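You operate a simulated robot arm through the tools that you are given. There is no shell and no other tool. Be economical: measure what you need, move in short steps, check, and stop when the job is done.

You are at the controls of a simulated robot arm. One attempt, no reset.

Task
Wipe the clamped sample clean and move it to the green tray.
Fine: use the blue pad and put it back; all three clamps end open. Set down upright: blue pad. What is to be rubbed or washed off counts as gone when no trace of it is left.

Only the result counts: the job must be done as asked and must still hold three seconds after the hand-in. Knocking over, shifting, dropping, spilling or breaking anything else fails it.

Robot
A 7-joint arm with a two-finger parallel gripper, fixed in place. Base frame: the origin is at the foot of the arm, x ahead of it, y to its left, z up; the work surface is at about z = 18. Readings come in mm, rad, newtons and seconds.
With the tool pointing down near the work surface it reaches from about 220 to 600 mm from the base axis. Its first joint turns from -1.152 to 1.152 rad. Payload 2.5 kg.
Tool frame: the origin (TCP) lies between the finger pads and is the grasp point; the fingertips stand 23 mm ahead of it; z points along the fingers, y is the line along which they close. Largest opening 94 mm; finger width 38, thickness 10; the body of the gripper, 54 by 96 mm, starts 39 mm behind the TCP.
Orientation is that of the tool frame in the base frame, as a unit quaternion [w, x, y, z]. With the fingers straight down and closing along the base's y, the tool's x points along the base's -x, its y along +y and its z along -z.

Tools
- The arm moves only by the tool nudge_tool. Its argument "targets" is a list of rows, each an object (a shift or turn left out is 0, a gripper value left out holds the last) with "claw": the finger opening in cm, from 0 to 9.4; "xyz": the shift along the tool's x, y, z in cm, a list of three; "delta_rot": the turn, a rotation vector about the tool's x, y, z in rad, a list of three. In form: [{"claw": claw, "xyz": [dx, dy, dz], "delta_rot": [ax, ay, az]}, ...]. A call has 1 to 20 rows; each row shifts and turns the commanded pose from where the row before left it, along the tool's axes as they then stand. Rows are played at 5 a second. More than 50 mm and 0.15 rad between two rows, or a gripper value outside its range, and nothing of the call is played. Where a pose cannot be reached the arm comes as near as it can. A force on the tool above 70 N (or 10 N above the force at the start of the call, whichever is more), or a blocked arm, ends the call early, and 0.2 s more pass. Each finger travels about 108 mm/s and halts on what it meets, pressing with about 39 N; the grip force reading is that of the motor and also rises with nothing between the fingers. The clock runs only during rows and for 0.2 s after the last one: add rows that do not move to give the fingers time. The reply holds the time, the measured pose of the TCP, the force on the tool along the base axes, the opening and the grip force, in the units named above and with some noise, with the torque about the TCP (base axes, N m) and any sound that the robot's microphone picked up, and new pictures: "pictures" is both (left out), scene, wrist or none.
- Cameras (640 x 400 px; columns grow to the right, rows downward): "scene" is fixed at [89.7, -420.1, 507.3]; the picture's right is [0.94, -0.35, 0.00], its down [-0.31, -0.83, -0.47] and it looks along [0.16, 0.44, -0.88] (base axes); focal length 214 px, centre (320, 200). "wrist" rides on the gripper at [86, 16, -74] in the tool frame; the picture's right is [-0.18, 0.98, 0.00], its down [-0.58, -0.11, -0.81] and it looks along [-0.79, -0.15, 0.59] (tool axes); focal length 243 px, centre (320, 200).
- pixel_to_xyz(camera, pixels): for up to 12 pixels [column, row] of the newest picture of that camera ("zoom" is the newest enlarged one), the place [x, y, z] in the base frame of the surface seen there, good to about 2 mm. No time passes.
- close_up(camera, box): a new picture of the part [left, top, right, bottom] of that camera's present view, enlarged. No time passes.
- job_done(): hands the job in; it is judged then, once.

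Keep the steps short. Do not move on a guess: measure, check each grasp and each placing, and mend mistakes. In all there are 80 turns and 200 pictures (those below and enlarged ones count). Leave the gripper open and the arm clear of the work at the hand-in unless told otherwise, and finish with a single line.

The tools are called after "Request:" as a command line: name --argument value ..., lists and objects as JSON in quotes. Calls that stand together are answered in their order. nudge_tool: Moves the arm, as the interface text tells. Its arguments: {"type":"object","properties":{"targets":{"type":"array","items":{"type":"object","properties":{"claw":{"type":"number"},"xyz":{"type":"array","items":{"type":"number"}},"delta_rot":{"type":"array","items":{"type":"number"}}}}},"pictures":{"type":"string","enum":["both","scene","wrist","none"]}},"required":["targets"]} The other tools are called the same way: pixel_to_xyz (camera, pixels) gives the place of the surface under pixels of a picture; close_up (camera, box) takes an enlarged picture of a part of a camera's view; job_done () hands the job in.

At the start:

```text
time_s: 0.0
position: [345.7, 147.5, 334.7]
tcp_rot: [0.0, 0.0, 1.0, 0.0]
contact_force: [0.4, 0.0, 0.8]
moment: [0.01, -0.03, 0.03]
opening: 94.0
grasp_force: 0.0
```

scene: 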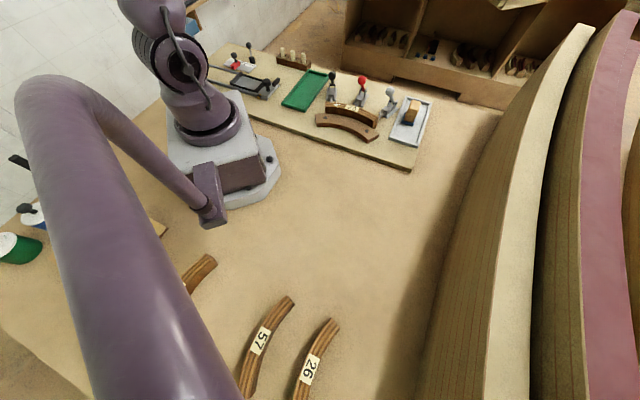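
wrist: 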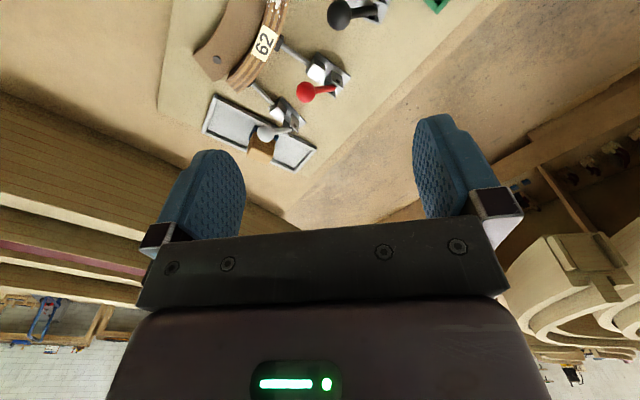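

I see a board with three toggle clamps, a curved sample (label 62), a green tray and a white tray at the right. I will enlarge these before moving.

Request:
close_up --camera "scene" --box '[300, 60, 440, 150]'

Request:
close_up --camera "scene" --box '[200, 30, 340, 120]'

Request:
close_up --camera "wrist" --box '[180, 0, 460, 175]'

```text
4.44 times, centred on (370, 105) of scene
```

zoom: 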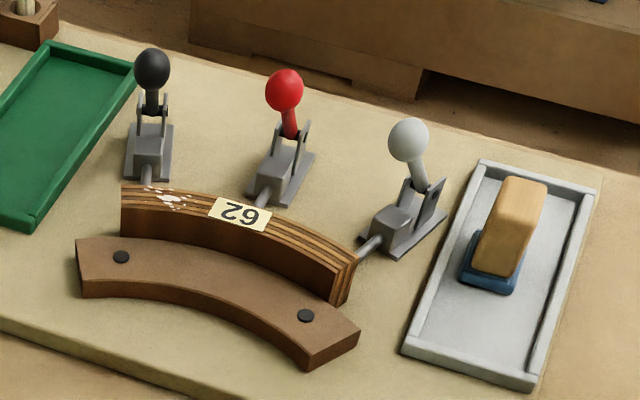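

```text
4.44 times, centred on (270, 75) of scene
```

zoom: 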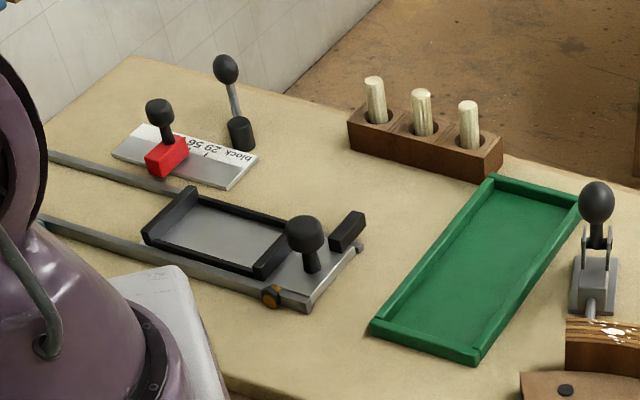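

```text
2.29 times, centred on (320, 88) of wrist
```

zoom: 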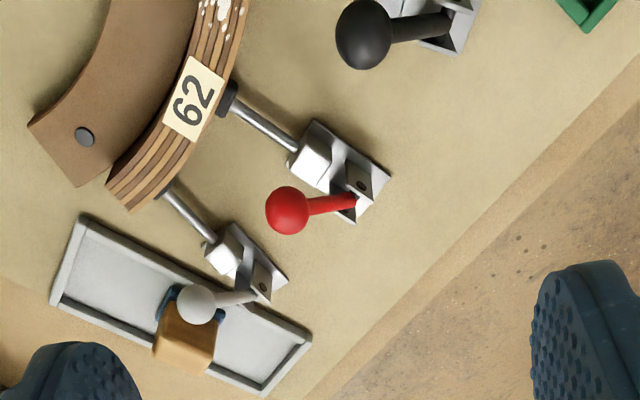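

I measure the clamp, sample, pad and tray points on the enlarged wrist picture and the scene picture.

Request:
pixel_to_xyz --camera "zoom" --pixels '[[285, 208], [345, 203], [318, 160], [230, 100], [375, 30], [435, 25], [198, 303], [250, 296], [228, 250], [165, 190], [188, 320], [185, 350]]'

Request:
pixel_to_xyz --camera "scene" --pixels '[[332, 76], [332, 98], [361, 80], [363, 95], [390, 92], [386, 111], [337, 103], [352, 109], [372, 122], [412, 106], [305, 90], [345, 122]]'

```text
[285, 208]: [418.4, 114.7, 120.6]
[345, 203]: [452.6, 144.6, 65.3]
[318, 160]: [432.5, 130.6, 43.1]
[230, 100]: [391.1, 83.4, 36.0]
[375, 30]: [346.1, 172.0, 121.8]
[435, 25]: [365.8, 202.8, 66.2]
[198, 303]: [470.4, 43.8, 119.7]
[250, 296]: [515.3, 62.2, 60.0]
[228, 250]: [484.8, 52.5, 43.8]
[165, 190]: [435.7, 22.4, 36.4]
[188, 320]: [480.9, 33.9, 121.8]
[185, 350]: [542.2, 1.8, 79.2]
```

```text
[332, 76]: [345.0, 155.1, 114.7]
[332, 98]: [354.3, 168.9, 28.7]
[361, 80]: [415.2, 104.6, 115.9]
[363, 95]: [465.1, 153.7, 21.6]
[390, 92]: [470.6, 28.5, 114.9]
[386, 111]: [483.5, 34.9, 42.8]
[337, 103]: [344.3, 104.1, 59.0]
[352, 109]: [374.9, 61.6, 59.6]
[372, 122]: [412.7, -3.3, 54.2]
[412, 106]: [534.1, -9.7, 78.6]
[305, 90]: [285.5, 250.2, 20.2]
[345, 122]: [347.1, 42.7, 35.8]
```

The knobs lean toward the sample, over the rods, so opening should mean swinging them back. Next I take a close look at the pad and the smear, and measure their corners.

Request:
close_up --camera "scene" --box '[384, 85, 440, 120]'

Request:
close_up --camera "scene" --box '[312, 90, 384, 135]'

```text
11.43 times, centred on (412, 102) of scene
```

zoom: 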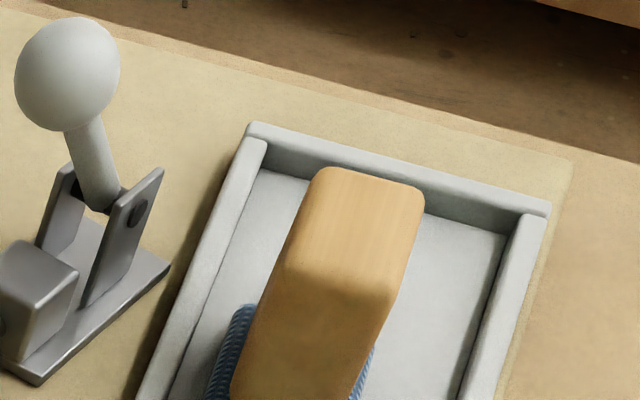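

```text
8.89 times, centred on (348, 112) of scene
```

zoom: 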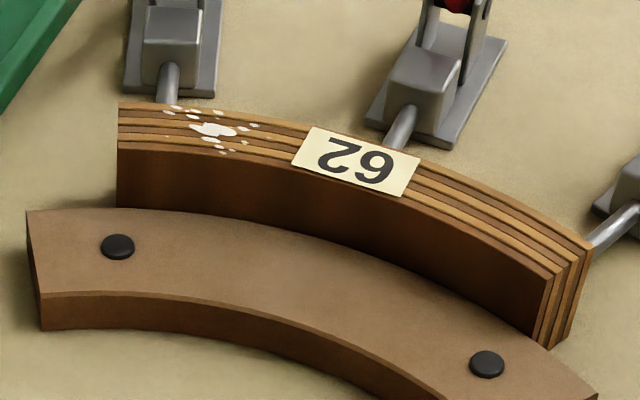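

I measure the sample outline and the smear (around 165–250, 105–155 in this zoom).

Request:
pixel_to_xyz --camera "zoom" --pixels '[[120, 104], [119, 147], [172, 108], [190, 127], [215, 130], [222, 151], [256, 126], [268, 139], [308, 132], [420, 160], [590, 248], [552, 275]]'

Request:
close_up --camera "scene" --box '[384, 95, 440, 150]'

```text
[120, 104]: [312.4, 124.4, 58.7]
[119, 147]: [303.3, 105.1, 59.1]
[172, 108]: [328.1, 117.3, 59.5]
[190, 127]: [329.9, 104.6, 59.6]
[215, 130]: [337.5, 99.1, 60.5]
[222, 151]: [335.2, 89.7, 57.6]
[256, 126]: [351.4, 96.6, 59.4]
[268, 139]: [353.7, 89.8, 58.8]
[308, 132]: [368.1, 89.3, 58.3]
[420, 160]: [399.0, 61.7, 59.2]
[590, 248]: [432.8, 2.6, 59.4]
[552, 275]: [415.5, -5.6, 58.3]
```

```text
7.27 times, centred on (412, 122) of scene
```

zoom: 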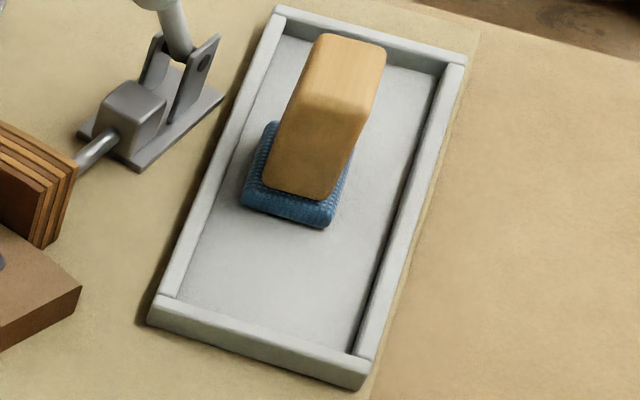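

Measuring pad handle and pad edges in this zoom.

Request:
pixel_to_xyz --camera "zoom" --pixels '[[322, 40], [380, 48], [303, 98], [352, 112], [265, 183], [322, 195], [246, 203], [325, 222], [270, 125], [280, 14], [460, 62], [160, 305]]'

Request:
pixel_to_xyz --camera "scene" --pixels '[[308, 70], [326, 76], [283, 104], [303, 109], [303, 90]]'

```text
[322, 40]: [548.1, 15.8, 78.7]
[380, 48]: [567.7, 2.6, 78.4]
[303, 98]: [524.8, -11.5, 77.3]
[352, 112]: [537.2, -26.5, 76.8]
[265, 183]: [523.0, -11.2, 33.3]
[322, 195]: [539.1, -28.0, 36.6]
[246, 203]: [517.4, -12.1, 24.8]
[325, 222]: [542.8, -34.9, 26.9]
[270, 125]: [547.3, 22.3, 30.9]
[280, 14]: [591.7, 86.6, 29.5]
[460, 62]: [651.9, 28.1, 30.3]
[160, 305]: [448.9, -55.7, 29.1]
```

```text
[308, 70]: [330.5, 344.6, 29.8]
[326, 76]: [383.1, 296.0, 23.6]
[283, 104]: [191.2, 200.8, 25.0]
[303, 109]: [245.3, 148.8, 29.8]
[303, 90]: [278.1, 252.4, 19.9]
```

The pad handle is about 24 × 38 mm, centred near (545, -5), with its top at z 79. Its long axis lies at about 47°. I move above it at z = 200, turn the tool to match and open the fingers to 5.5 cm.

Request:
nudge_tool --targets '[{"xyz": [-2.5, -1.9, 1.7]}, {"xyz": [-2.5, -1.9, 1.7]}, {"xyz": [-2.5, -1.9, 1.7]}, {"xyz": [-2.5, -1.9, 1.7]}, {"xyz": [-2.5, -1.9, 1.7]}, {"xyz": [-2.5, -1.9, 1.7]}, {"xyz": [-2.5, -1.9, 1.7]}, {"xyz": [-2.4, -1.95, 1.6]}, {"delta_rot": [0, 0, -0.135]}, {"delta_rot": [0, 0, -0.135]}, {"delta_rot": [0, 0, -0.135]}, {"delta_rot": [0, 0, -0.135]}, {"delta_rot": [0, 0, -0.135]}, {"delta_rot": [0, 0, -0.135]}, {"claw": 5.5}, {}]'

```text
time_s: 3.4
position: [546.2, -3.8, 200.0]
tcp_rot: [0.0, -0.394, 0.919, 0.0]
contact_force: [0.5, 0.1, -0.1]
moment: [0.01, -0.04, 0.01]
opening: 55.1
grasp_force: 0.2
```

scene: 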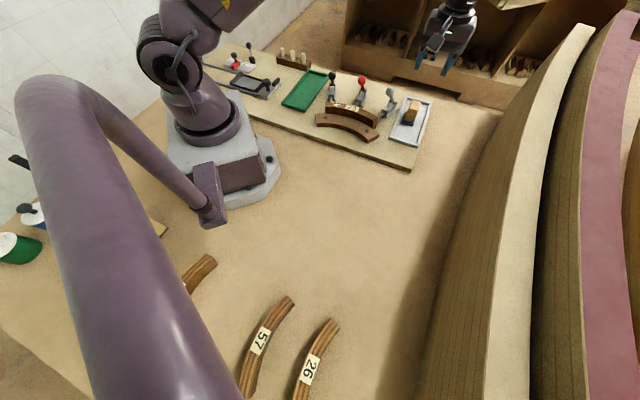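
wrist: 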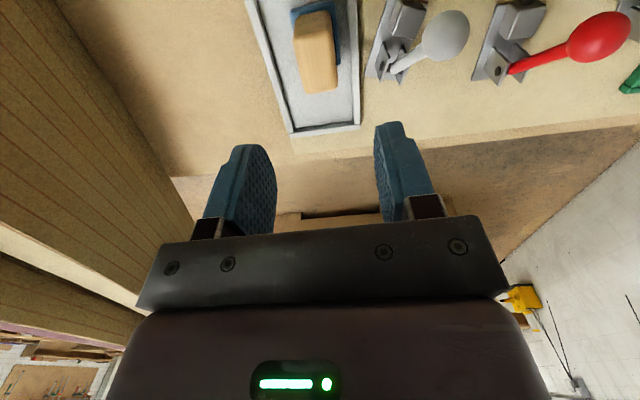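

The gripper is over the pad. I measure the handle corners again from the wrist picture.

Request:
close_up --camera "wrist" --box '[240, 0, 400, 100]'

Request:
pixel_to_xyz --camera "wrist" --pixels '[[298, 16], [328, 13], [304, 91], [336, 88], [301, 50], [334, 50], [317, 50]]'

```text
4.00 times, centred on (320, 50) of wrist
```

zoom: 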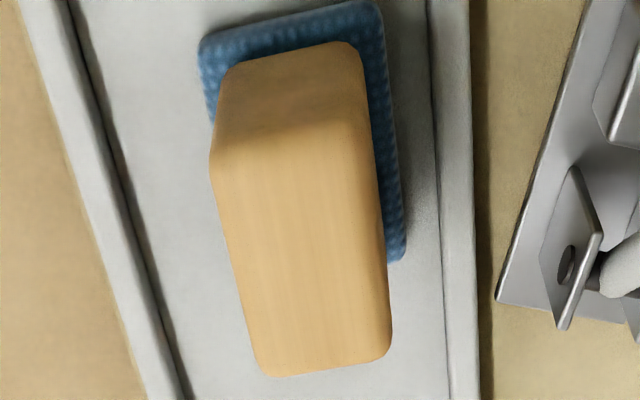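

```text
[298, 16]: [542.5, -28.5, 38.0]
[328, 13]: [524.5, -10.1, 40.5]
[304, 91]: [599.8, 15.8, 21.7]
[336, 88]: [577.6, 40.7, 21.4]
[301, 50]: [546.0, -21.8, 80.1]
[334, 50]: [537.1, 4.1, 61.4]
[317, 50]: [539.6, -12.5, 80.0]
```

I take the corners of the handle's top face on the zoom.

Request:
pixel_to_xyz --camera "zoom" --pixels '[[222, 165], [362, 150], [268, 365], [380, 345], [245, 270], [372, 255], [300, 200], [325, 350]]'

```text
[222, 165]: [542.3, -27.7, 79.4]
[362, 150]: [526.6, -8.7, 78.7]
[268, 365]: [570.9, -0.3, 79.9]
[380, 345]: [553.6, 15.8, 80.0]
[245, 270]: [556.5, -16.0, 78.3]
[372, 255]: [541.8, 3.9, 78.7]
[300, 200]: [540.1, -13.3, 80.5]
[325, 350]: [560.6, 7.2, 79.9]
```

The handle centre is at about (547.5, -5.2), with its top at 80. I lower to TCP z = 66 with a 2 mm sideways correction, then close.

Request:
nudge_tool --targets '[{"xyz": [0, -0.19, 2.7]}, {"xyz": [0, 0, 2.7]}, {"xyz": [0, 0, 2.7]}, {"xyz": [0, 0, 2.7]}, {"xyz": [0, 0, 2.6]}, {}, {"claw": 1.5}, {}, {}, {}]'

```text
time_s: 5.6
position: [548.4, -5.3, 66.1]
tcp_rot: [0.0, -0.394, 0.919, 0.0]
contact_force: [0.1, -0.9, 0.2]
moment: [0.01, 0.04, 0.0]
opening: 29.5
grasp_force: 39.1
```

scene: 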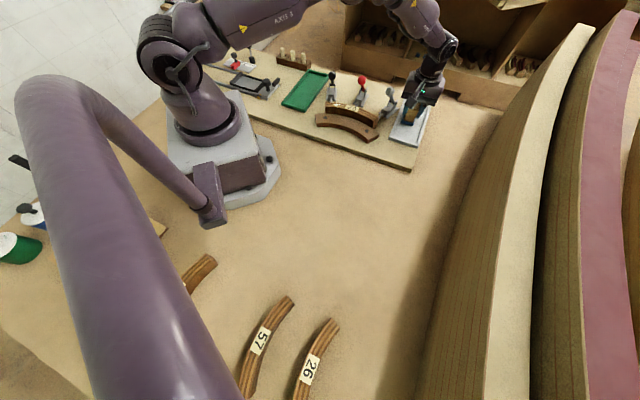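
wrist: 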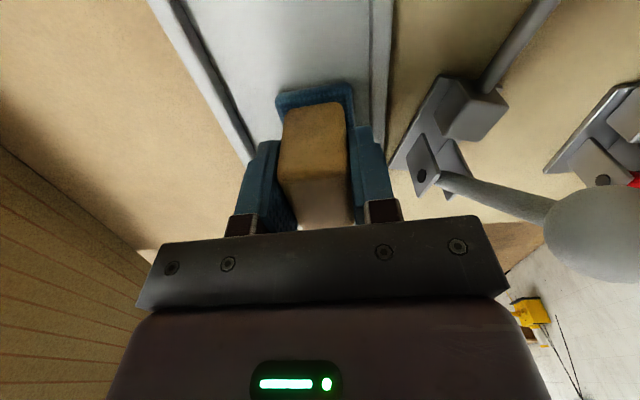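

The grip holds: opening 29.5 mm at 39 N. I lift straight up and carry the pad at z ≈ 196 to above the smear at about (339, 103).

Request:
nudge_tool --targets '[{"xyz": [0, 0, -2]}, {"xyz": [0, 0, -2.75]}, {"xyz": [0, 0, -2.75]}, {"xyz": [0, 0, -2.75]}, {"xyz": [0, 0, -2.75]}, {"xyz": [0.825, 2.82, 0]}, {"xyz": [0.825, 2.82, 0]}, {"xyz": [0.825, 2.82, 0]}, {"xyz": [0.825, 2.82, 0]}, {"xyz": [0.825, 2.82, 0]}, {"xyz": [0.825, 2.82, 0]}, {"xyz": [0.825, 2.82, 0]}, {"xyz": [0.825, 2.82, 0]}, {}]'

```text
time_s: 8.6
position: [337.0, 101.5, 196.8]
tcp_rot: [0.001, -0.395, 0.919, 0.0]
contact_force: [0.0, 0.4, -0.6]
moment: [-0.02, 0.0, -0.02]
opening: 29.4
grasp_force: 39.7
```

scene: 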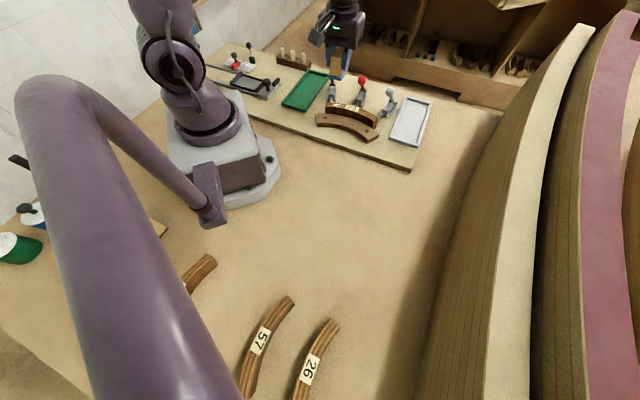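
wrist: 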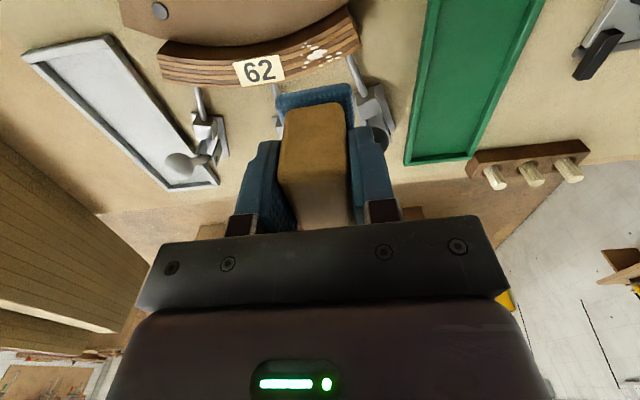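

The pad is above the sample. I measure the smear from this nearer view (column 300–345, rows 35–60).

Request:
close_up --camera "wrist" --box '[225, 0, 385, 100]'

Request:
pixel_to_xyz --camera "zoom" --pixels '[[305, 230], [350, 190], [400, 215], [440, 135], [480, 165], [345, 245], [455, 185], [530, 130], [530, 200]]'

```text
4.00 times, centred on (305, 50) of wrist
```

zoom: 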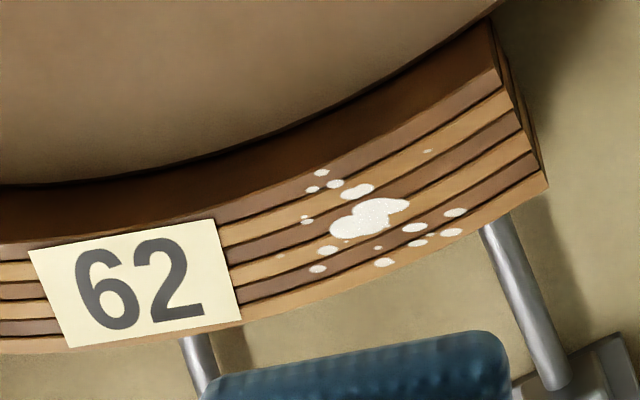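

```text
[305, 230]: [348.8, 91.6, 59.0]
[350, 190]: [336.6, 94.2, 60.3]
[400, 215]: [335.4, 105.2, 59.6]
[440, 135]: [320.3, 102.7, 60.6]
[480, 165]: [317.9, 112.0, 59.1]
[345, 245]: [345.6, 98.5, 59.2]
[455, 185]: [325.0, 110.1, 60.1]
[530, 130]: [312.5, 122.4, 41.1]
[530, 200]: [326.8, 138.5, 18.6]
```

The smear spans x 322–355, y 90–117, which fits the pad at (337, 101.5). I lower until the pad is just about touching, at TCP z ≈ 104.

Request:
nudge_tool --targets '[{"xyz": [0, 0, 3]}, {"xyz": [0, 0, 3]}, {"xyz": [0, 0, 2]}, {"xyz": [0, 0, 1]}, {"xyz": [0, 0, 0.2]}, {}]' --pictures "none"

```text
time_s: 10.0
position: [337.7, 104.1, 103.4]
tcp_rot: [-0.001, -0.394, 0.919, 0.0]
contact_force: [-2.6, -0.5, 6.3]
moment: [-0.04, 0.11, 0.01]
opening: 29.4
grasp_force: 39.2
```

Contact at 6 N. I press about 1 mm more and stroke back and forth along the sample (±25 mm), ending at the centre.

Request:
nudge_tool --targets '[{"xyz": [0, 0, 0.1]}, {"xyz": [-0.19, -1.23, 0]}, {"xyz": [-0.19, -1.23, 0]}, {"xyz": [0.19, 1.23, 0]}, {"xyz": [0.19, 1.23, 0]}, {"xyz": [0.19, 1.23, 0]}, {"xyz": [0.19, 1.23, 0]}, {"xyz": [-0.19, -1.23, 0]}, {"xyz": [-0.19, -1.23, 0]}, {"xyz": [-0.19, -1.23, 0]}, {"xyz": [-0.19, -1.23, 0]}, {"xyz": [0.19, 1.23, 0]}, {"xyz": [0.19, 1.23, 0]}, {"xyz": [0.19, 1.23, 0]}, {"xyz": [0.19, 1.23, 0]}, {"xyz": [-0.19, -1.23, 0]}, {"xyz": [-0.19, -1.23, 0]}, {}]' --pictures "none"

```text
time_s: 13.8
position: [339.9, 102.9, 103.1]
tcp_rot: [0.001, -0.394, 0.919, 0.001]
contact_force: [0.5, -0.5, -1.3]
moment: [0.01, -0.01, 0.01]
opening: 29.5
grasp_force: 39.1
```

The force now reads about zero, so I raise 9 cm and look.

Request:
nudge_tool --targets '[{"xyz": [0, 0, -3]}, {"xyz": [0, 0, -3]}, {"xyz": [0, 0, -3]}, {}]'

Request:
close_up --camera "wrist" --box '[225, 0, 385, 100]'

Request:
close_up --camera "scene" --box '[312, 90, 384, 135]'

```text
time_s: 14.8
position: [337.7, 102.4, 193.4]
tcp_rot: [-0.001, -0.394, 0.919, 0.0]
contact_force: [-0.3, -0.7, -1.4]
moment: [-0.02, 0.03, 0.01]
opening: 29.4
grasp_force: 38.9
```

scene: 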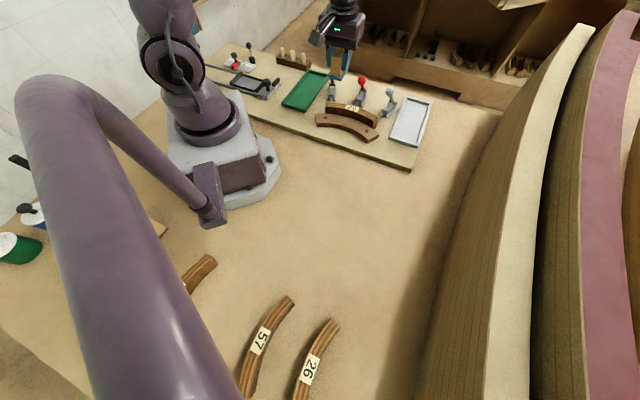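
wrist: 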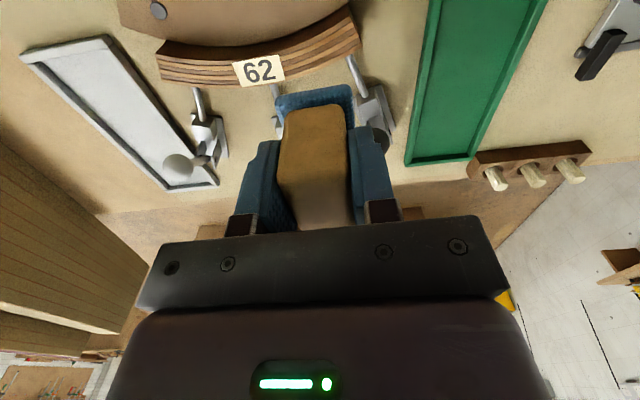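

```text
4.00 times, centred on (305, 50) of wrist
```

zoom: 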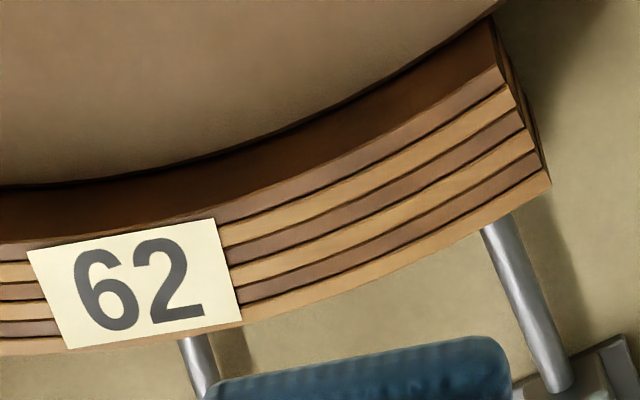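

```text
8.89 times, centred on (348, 112) of scene
```

zoom: 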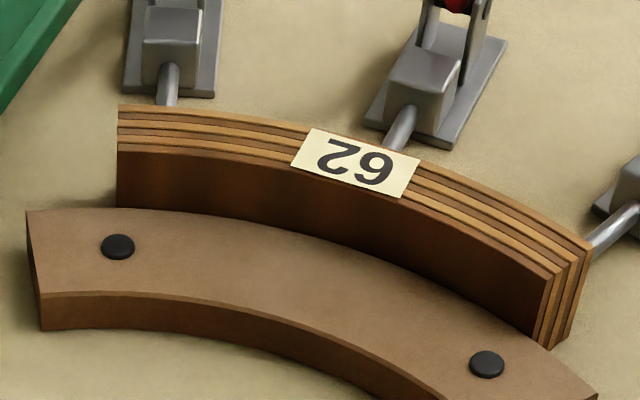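

No white is left in either view. I return the pad by exactly reversing the commanded shifts to the spot where I gripped it.

Request:
nudge_tool --targets '[{"xyz": [-0.825, -2.82, 0]}, {"xyz": [-0.825, -2.82, 0]}, {"xyz": [-0.825, -2.82, 0]}, {"xyz": [-0.825, -2.82, 0]}, {"xyz": [-0.825, -2.82, 0]}, {"xyz": [-0.825, -2.82, 0]}, {"xyz": [-0.825, -2.82, 0]}, {"xyz": [-0.825, -2.82, 0]}, {}, {"xyz": [0, 0, 3]}, {"xyz": [0, 0, 3]}, {"xyz": [0, 0, 3]}, {"xyz": [0, 0, 2.4]}, {"xyz": [0, 0, 0.8]}, {"xyz": [0, 0, 0.4]}, {}]'

```text
time_s: 18.2
position: [547.2, -5.8, 67.6]
tcp_rot: [0.0, -0.394, 0.919, 0.0]
contact_force: [0.3, -0.4, -1.7]
moment: [0.03, -0.03, 0.03]
opening: 29.5
grasp_force: 39.1
```

scene: 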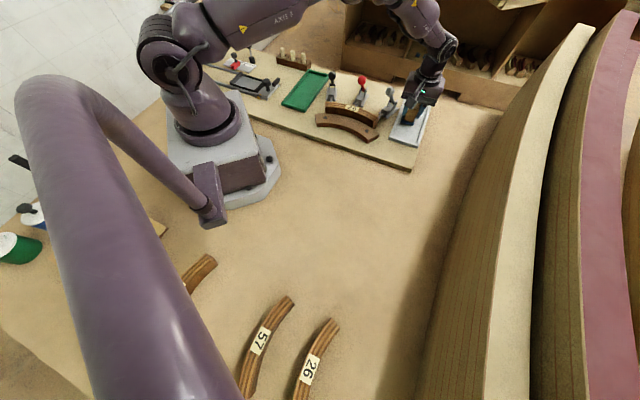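
wrist: 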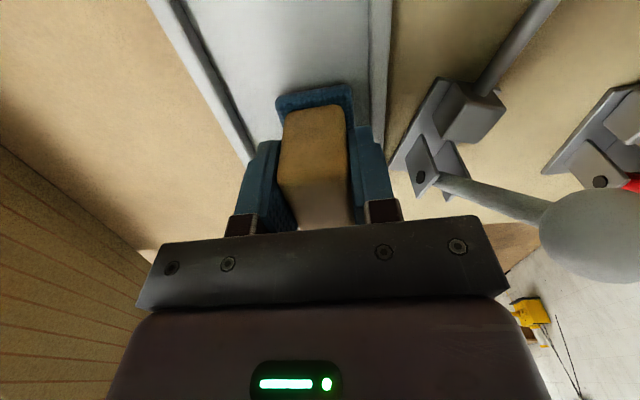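

About 1 mm is still to go. I lower it, check the force, open to 5.5 cm and rise straight up.

Request:
nudge_tool --targets '[{"xyz": [0, 0, 0.1]}, {}, {}]' --pictures "none"

Request:
nudge_tool --targets '[{"claw": 5.5}, {}, {}, {"xyz": [0, 0, -3]}, {"xyz": [0, 0, -3.5]}, {"xyz": [0, 0, -3.5]}, {"xyz": [0, 0, -3.5]}, {}]'

Request:
close_up --camera "scene" --box '[384, 95, 440, 150]'

```text
time_s: 19.0
position: [547.5, -5.9, 66.4]
tcp_rot: [-0.001, -0.394, 0.919, 0.0]
contact_force: [-0.6, 0.6, -0.9]
moment: [-0.02, 0.02, 0.04]
opening: 29.5
grasp_force: 39.2
```

```text
time_s: 20.8
position: [547.1, -4.8, 200.8]
tcp_rot: [0.0, -0.394, 0.919, 0.0]
contact_force: [-0.2, 0.7, -0.4]
moment: [0.0, -0.01, 0.0]
opening: 54.7
grasp_force: 0.1
```

scene: 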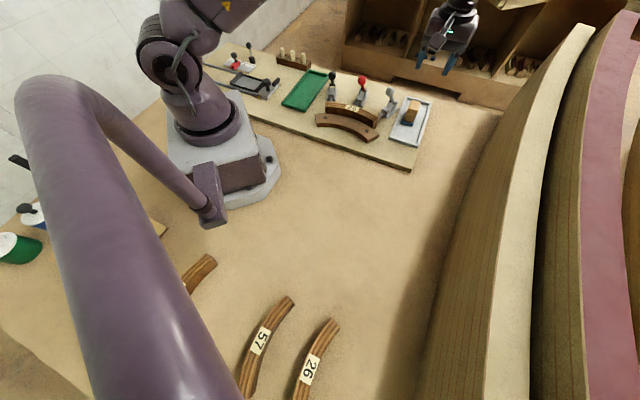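
wrist: 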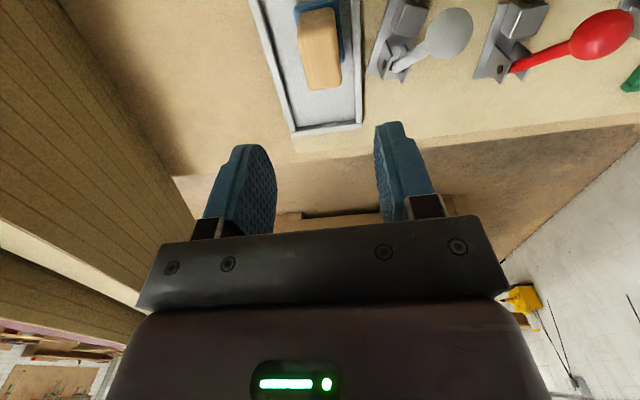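

```text
7.27 times, centred on (412, 122) of scene
```

zoom: 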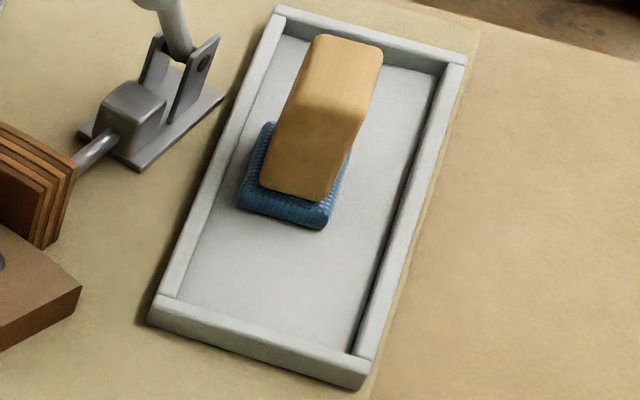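

The pad is back in its tray, upright. Next come the clamps. I measure white and red clamp points closely from this view.

Request:
close_up --camera "wrist" --box '[340, 0, 640, 110]'

Request:
close_up --camera "scene" --box '[320, 65, 400, 125]'

```text
2.13 times, centred on (490, 55) of wrist
```

zoom: 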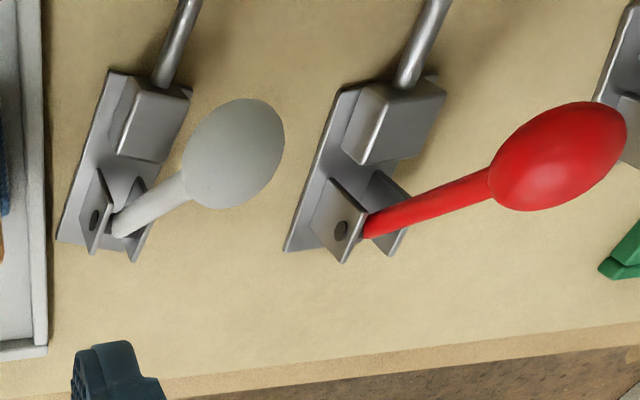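

```text
6.67 times, centred on (360, 95) of scene
```

zoom: 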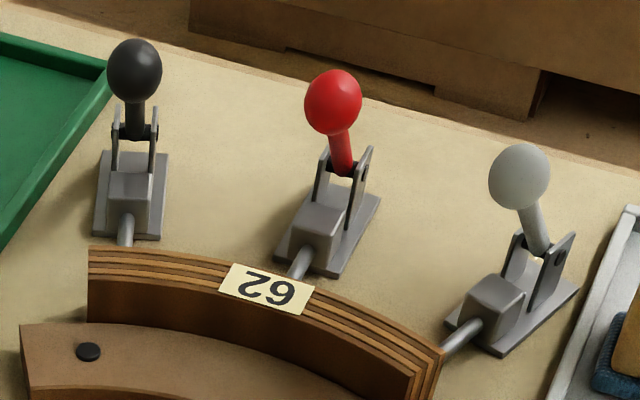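

I measure base-plate corners, handle roots and knobs from the scene zoom.

Request:
pixel_to_xyz --camera "zoom" --pixels '[[447, 322], [500, 353], [577, 289], [540, 249], [566, 243], [525, 215], [520, 175], [344, 168], [340, 140], [333, 100], [134, 125], [134, 70]]'

Request:
pixel_to_xyz --camera "zoom" --pixels '[[277, 258], [330, 276], [380, 197], [94, 233], [160, 238], [168, 155], [98, 155], [156, 125], [115, 125], [370, 150], [490, 295], [455, 335]]'

```text
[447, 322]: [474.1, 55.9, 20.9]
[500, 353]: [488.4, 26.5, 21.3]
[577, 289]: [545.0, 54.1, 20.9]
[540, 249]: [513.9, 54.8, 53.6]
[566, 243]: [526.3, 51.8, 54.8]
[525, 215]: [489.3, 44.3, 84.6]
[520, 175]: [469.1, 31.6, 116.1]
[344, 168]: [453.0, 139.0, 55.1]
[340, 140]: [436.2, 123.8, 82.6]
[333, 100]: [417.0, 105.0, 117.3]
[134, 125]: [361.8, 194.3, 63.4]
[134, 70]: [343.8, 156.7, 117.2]
```

```text
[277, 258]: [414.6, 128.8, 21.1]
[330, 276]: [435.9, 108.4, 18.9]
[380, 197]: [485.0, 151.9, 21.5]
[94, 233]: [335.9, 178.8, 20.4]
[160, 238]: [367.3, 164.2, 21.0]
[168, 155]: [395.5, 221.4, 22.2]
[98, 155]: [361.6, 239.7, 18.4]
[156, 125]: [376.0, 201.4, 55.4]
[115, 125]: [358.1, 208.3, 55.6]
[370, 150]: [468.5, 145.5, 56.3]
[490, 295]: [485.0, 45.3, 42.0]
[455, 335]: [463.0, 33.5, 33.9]
```

The geometry is clear.

| Clamp | Pivot | Knob | Opening direction |
|---|---|---|---|
| White | (515, 54, 54) | (471, 34, 116) | about 25.5° |
| Red | — | — | about 43° |
| Black | — | — | about 65° |

I push with closed fingers along tool -x. First I go in front of the white knob and turn to align.

Request:
nudge_tool --targets '[{"claw": 0, "xyz": [1.675, 2.445, 0]}, {"xyz": [1.675, 2.445, 0]}, {"xyz": [1.675, 2.445, 0]}, {"xyz": [1.675, 2.445, 0]}, {"delta_rot": [0, 0, 0.122]}, {"delta_rot": [0, 0, 0.122]}, {"delta_rot": [0, 0, 0.121]}, {"xyz": [0, 0, 2.6]}, {"xyz": [0, 0, 2.6]}, {"xyz": [0, 0, 2.5]}, {}]'

```text
time_s: 23.2
position: [430.7, 12.8, 123.3]
tcp_rot: [0.001, -0.221, 0.975, 0.001]
contact_force: [0.6, -0.5, 0.1]
moment: [0.01, 0.04, -0.02]
opening: 0.0
grasp_force: 38.9
```

scene: 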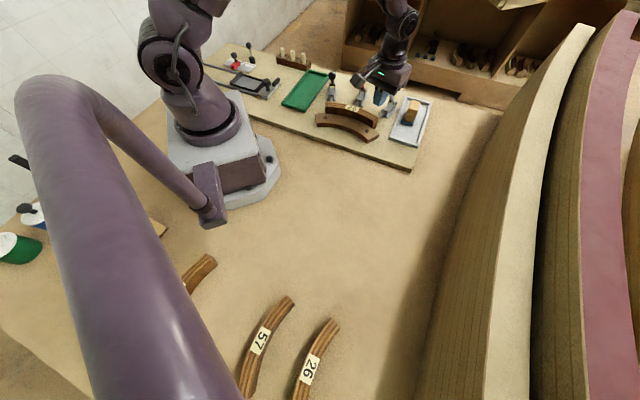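
wrist: 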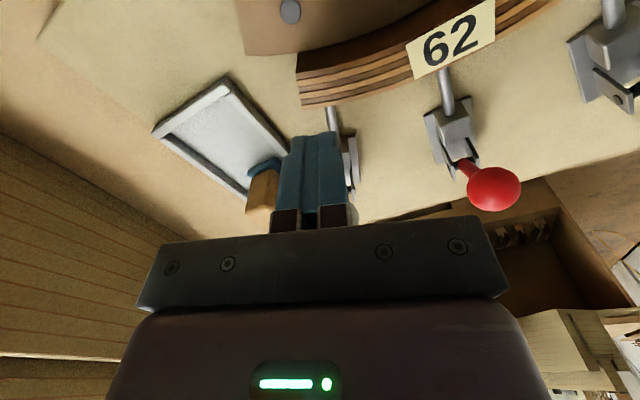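

The white knob is hidden straight behind the fingers, so they are lined up. I push 5 cm.

Request:
nudge_tool --targets '[{"xyz": [-1, 0, 0]}, {"xyz": [-1, 0, 0]}, {"xyz": [-1, 0, 0]}, {"xyz": [-1, 0, 0]}, {"xyz": [-1, 0, 0]}, {}]'

Request:
close_up --camera "scene" --box '[320, 55, 432, 125]'

```text
time_s: 24.6
position: [476.4, 34.6, 123.4]
tcp_rot: [-0.001, -0.221, 0.975, 0.0]
contact_force: [-0.1, 0.0, 0.8]
moment: [-0.01, 0.01, 0.0]
opening: 0.0
grasp_force: 39.2
```

scene: 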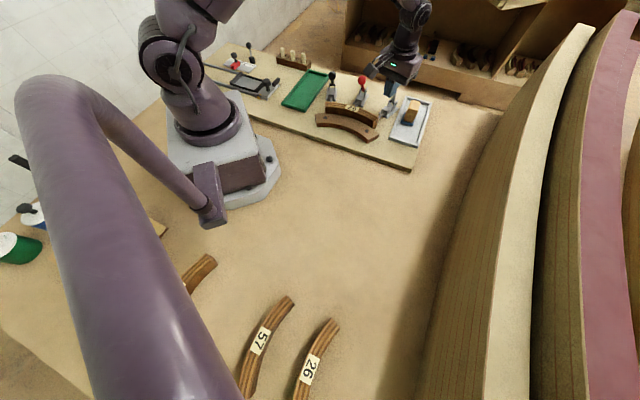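
wrist: 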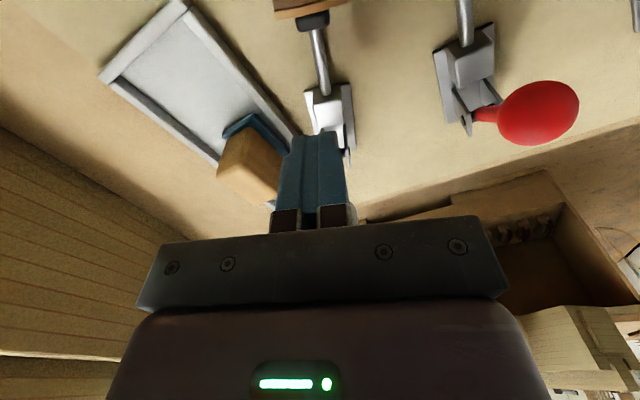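

```text
5.71 times, centred on (376, 90) of scene
```

zoom: 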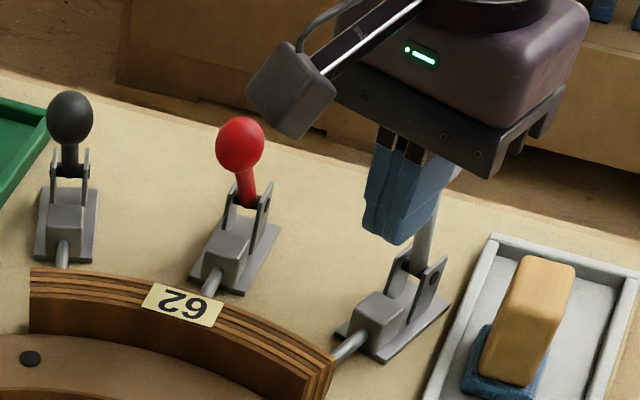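

The handle is swinging back freely. I push 4 cm further.

Request:
nudge_tool --targets '[{"xyz": [-1, 0, 0]}, {"xyz": [-1, 0, 0]}, {"xyz": [-1, 0, 0]}, {"xyz": [-1, 0, 0]}, {}]'

Request:
close_up --camera "scene" --box '[320, 55, 432, 125]'

```text
time_s: 25.8
position: [510.4, 51.4, 123.9]
tcp_rot: [0.0, -0.22, 0.975, 0.0]
contact_force: [0.0, -0.2, 0.1]
moment: [0.0, 0.05, 0.0]
opening: 0.0
grasp_force: 38.8
```

scene: 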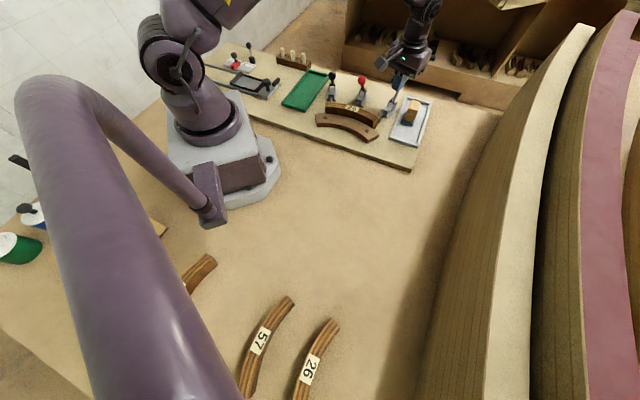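
wrist: 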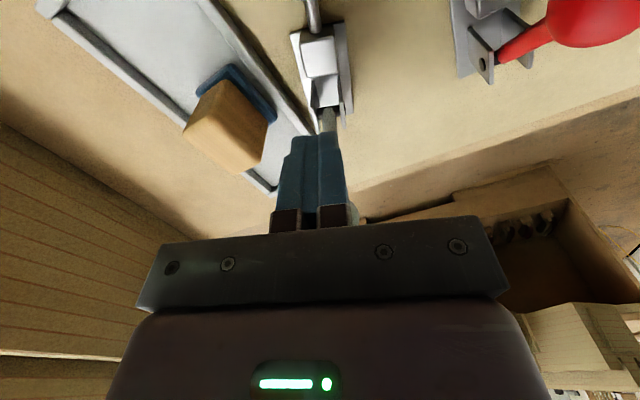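

```text
5.71 times, centred on (376, 90) of scene
```

zoom: 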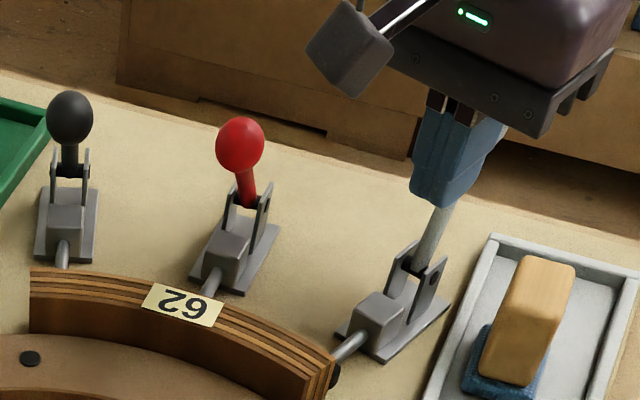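

It is tilted back about 20–25° and still free. I push on, lowering slightly to follow the arc.

Request:
nudge_tool --targets '[{"xyz": [-1, 0, 0.2]}, {"xyz": [-1, 0, 0.4]}, {"xyz": [-1, 0, 0.4]}, {"xyz": [-1, 0, 0.5]}, {}]'

Request:
close_up --camera "scene" --box '[320, 55, 432, 125]'

```text
time_s: 26.7
position: [538.2, 62.0, 114.9]
tcp_rot: [-0.014, -0.219, 0.976, -0.002]
contact_force: [-18.5, -4.5, 17.8]
moment: [0.11, 0.2, 0.2]
opening: 0.0
grasp_force: 39.1
stopped in row 4: the force on the tool passed its limit at 89 N (the readings are from after the stop); the commanded pose is now the measured one
```

scene: 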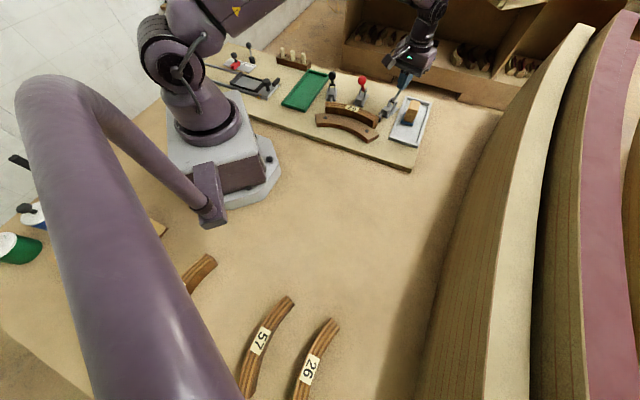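
wrist: 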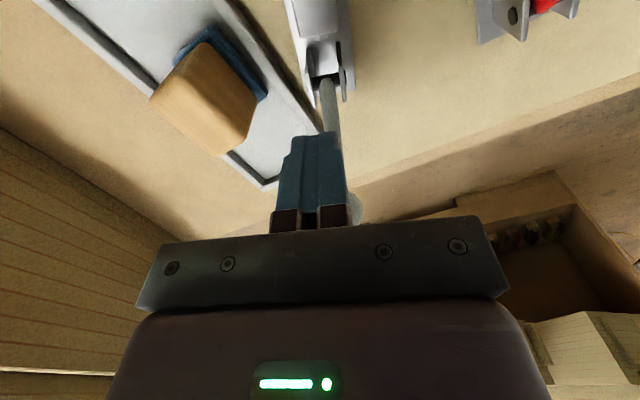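

```text
5.71 times, centred on (376, 90) of scene
```

zoom: 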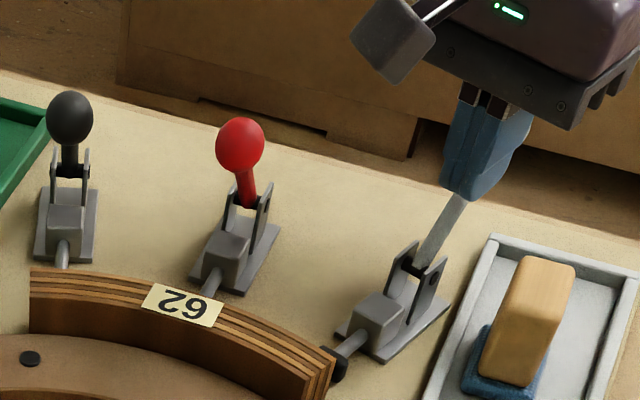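

The handle hit its end stop about 45° back, and the rod's black tip has drawn off the sample. I back off and up and check that it stays.

Request:
nudge_tool --targets '[{"xyz": [1, 0, 0]}, {"xyz": [2, 0, -1]}, {"xyz": [1, 0, -4]}, {"xyz": [0, 0, -4]}, {}]'

Request:
close_up --camera "scene" --box '[320, 65, 432, 135]'

```text
time_s: 27.9
position: [503.5, 45.7, 204.9]
tcp_rot: [-0.012, -0.218, 0.976, -0.002]
contact_force: [0.1, 0.0, 1.4]
moment: [-0.02, -0.02, -0.02]
opening: 0.0
grasp_force: 38.9
```

scene: 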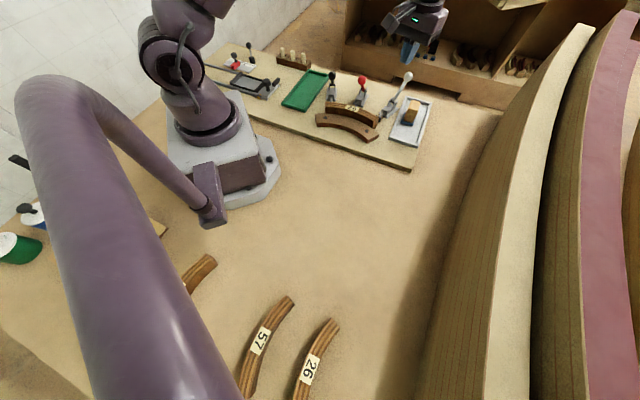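
wrist: 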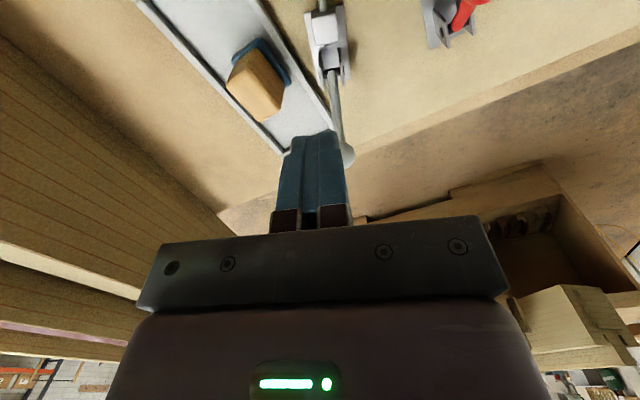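

```text
5.71 times, centred on (376, 100) of scene
```

zoom: 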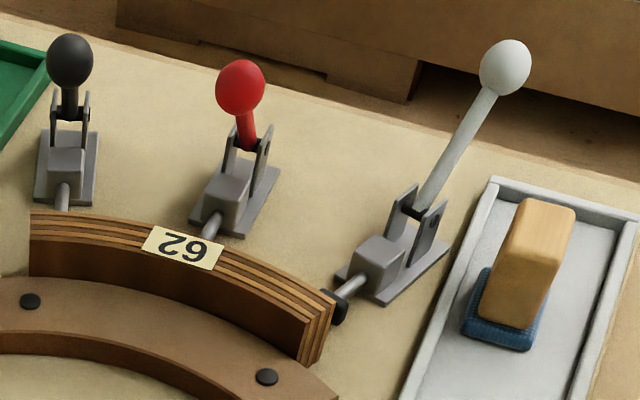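

White is open and stays. I remove the small tilt, turn to 42.5° and go in front of the red knob at TCP (385, 78, 123).

Request:
nudge_tool --targets '[{"delta_rot": [0.001, -0.024, -0.006]}, {"delta_rot": [0, 0, -0.1]}, {"delta_rot": [0, 0, -0.1]}, {"delta_rot": [0, 0, -0.097]}, {"xyz": [1.65, 2.59, 0]}, {"xyz": [1.65, 2.59, 0]}, {"xyz": [1.65, 2.59, 0]}, {"xyz": [1.65, 2.59, 0]}, {}, {"xyz": [0, 0, 2.7]}, {"xyz": [0, 0, 2.7]}, {"xyz": [0, 0, 2.7]}, {}]'

```text
time_s: 30.7
position: [385.5, 76.6, 123.9]
tcp_rot: [0.0, -0.365, 0.931, 0.0]
contact_force: [0.2, 1.2, -0.2]
moment: [0.03, 0.0, -0.02]
opening: 0.0
grasp_force: 38.9
```

scene: 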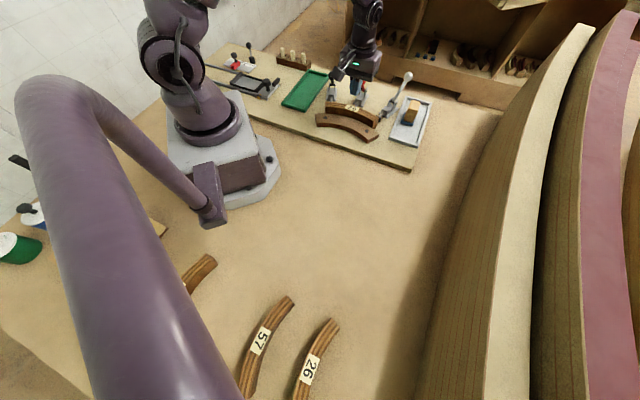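
wrist: 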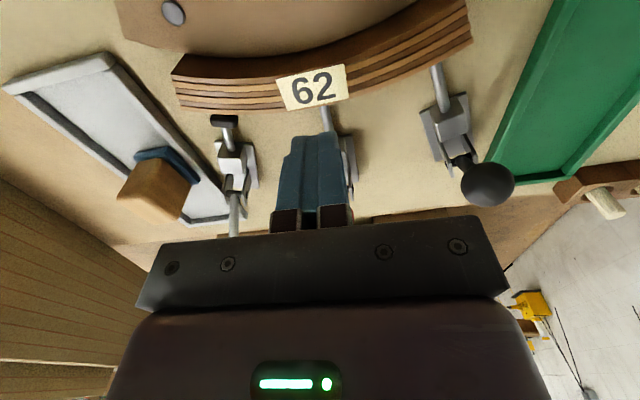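

Aligned with the red knob. White's rod is plainly retracted. I make the same push for red, about 11.6 cm with slight lowering at the end.

Request:
nudge_tool --targets '[{"xyz": [-1, 0, 0]}, {"xyz": [-1, 0, 0]}, {"xyz": [-1, 0, 0]}, {"xyz": [-1, 0, 0]}, {"xyz": [-1, 0, 0]}, {"xyz": [-1, 0, 0]}, {"xyz": [-1, 0, 0]}, {"xyz": [-1, 0, 0]}, {"xyz": [-1, 0, 0]}, {"xyz": [-1, 0, 0.3]}, {"xyz": [-0.9, 0, 0.4]}, {"xyz": [-0.6, 0, 0.2]}, {}]'

Request:
close_up --camera "scene" --box '[320, 65, 432, 135]'

```text
time_s: 33.5
position: [468.9, 154.6, 115.6]
tcp_rot: [-0.001, -0.364, 0.932, -0.001]
contact_force: [-6.2, -4.0, 5.5]
moment: [0.04, 0.1, 0.05]
opening: 0.0
grasp_force: 38.7
```

scene: 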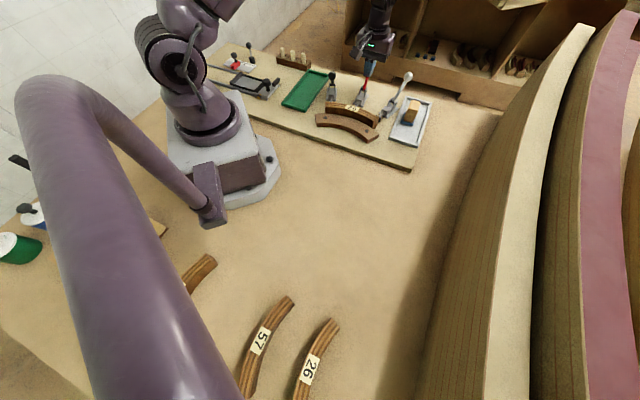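
wrist: 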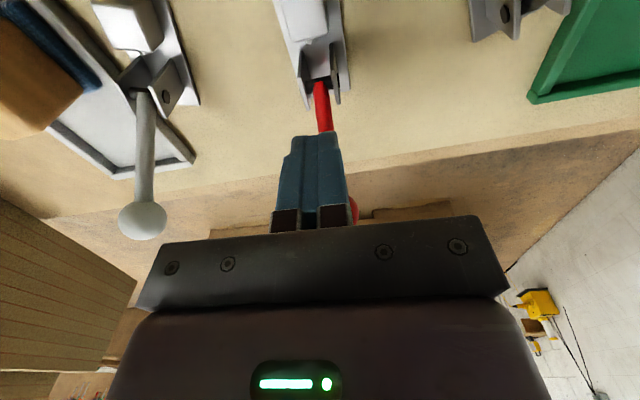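

```text
5.71 times, centred on (376, 100) of scene
```

zoom: 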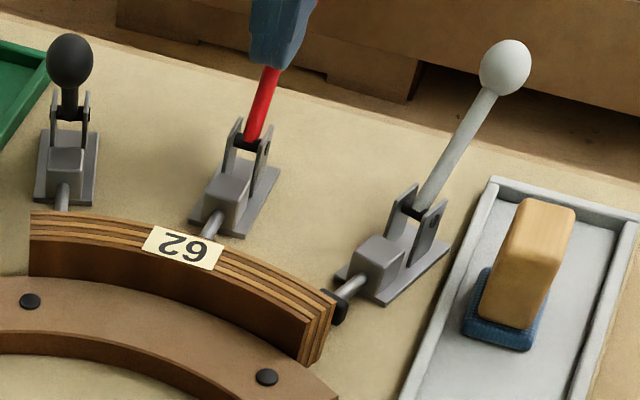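

Contact force of 9 N, so it is at the stop. I push 4 mm more to be sure, retreat up, turn to 63.5° and move in front of the black knob at (325, 121), staying high.

Request:
nudge_tool --targets '[{"xyz": [-0.4, 0, 0]}, {}, {"xyz": [1.4, 0, 0]}, {"xyz": [2, 0, -1]}, {"xyz": [1, 0, -4]}, {"xyz": [0, 0, -4]}, {"delta_rot": [0, 0, -0.125]}, {"delta_rot": [0, 0, -0.125]}, {"delta_rot": [0, 0, -0.12]}, {"xyz": [1.4, 2.49, 0]}, {"xyz": [1.4, 2.49, 0]}, {"xyz": [1.4, 2.49, 0]}, {"xyz": [1.4, 2.49, 0]}, {}]'

Request:
close_up --camera "scene" --box '[320, 65, 432, 135]'

```text
time_s: 36.5
position: [326.1, 122.2, 205.4]
tcp_rot: [0.001, -0.529, 0.849, 0.001]
contact_force: [-0.4, -0.2, -0.5]
moment: [0.01, 0.02, -0.03]
opening: 0.1
grasp_force: 39.4
```

scene: 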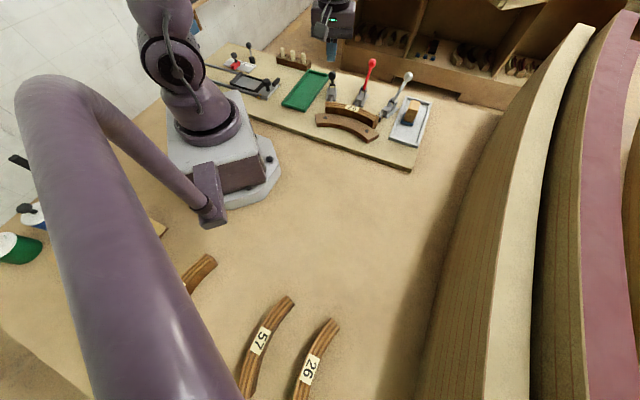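
wrist: 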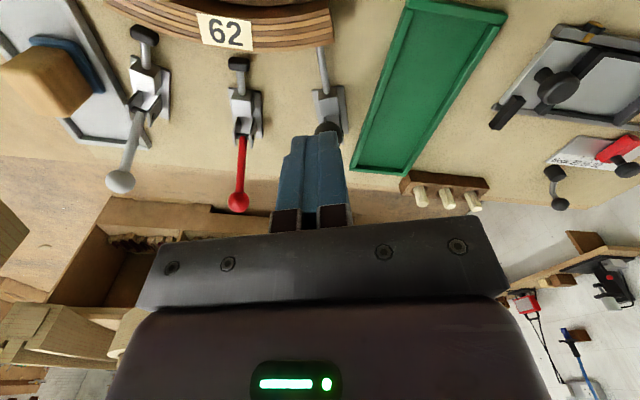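

```text
5.71 times, centred on (376, 100) of scene
```

zoom: 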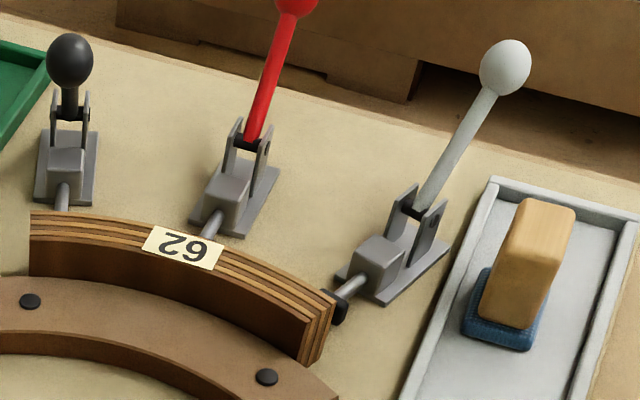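

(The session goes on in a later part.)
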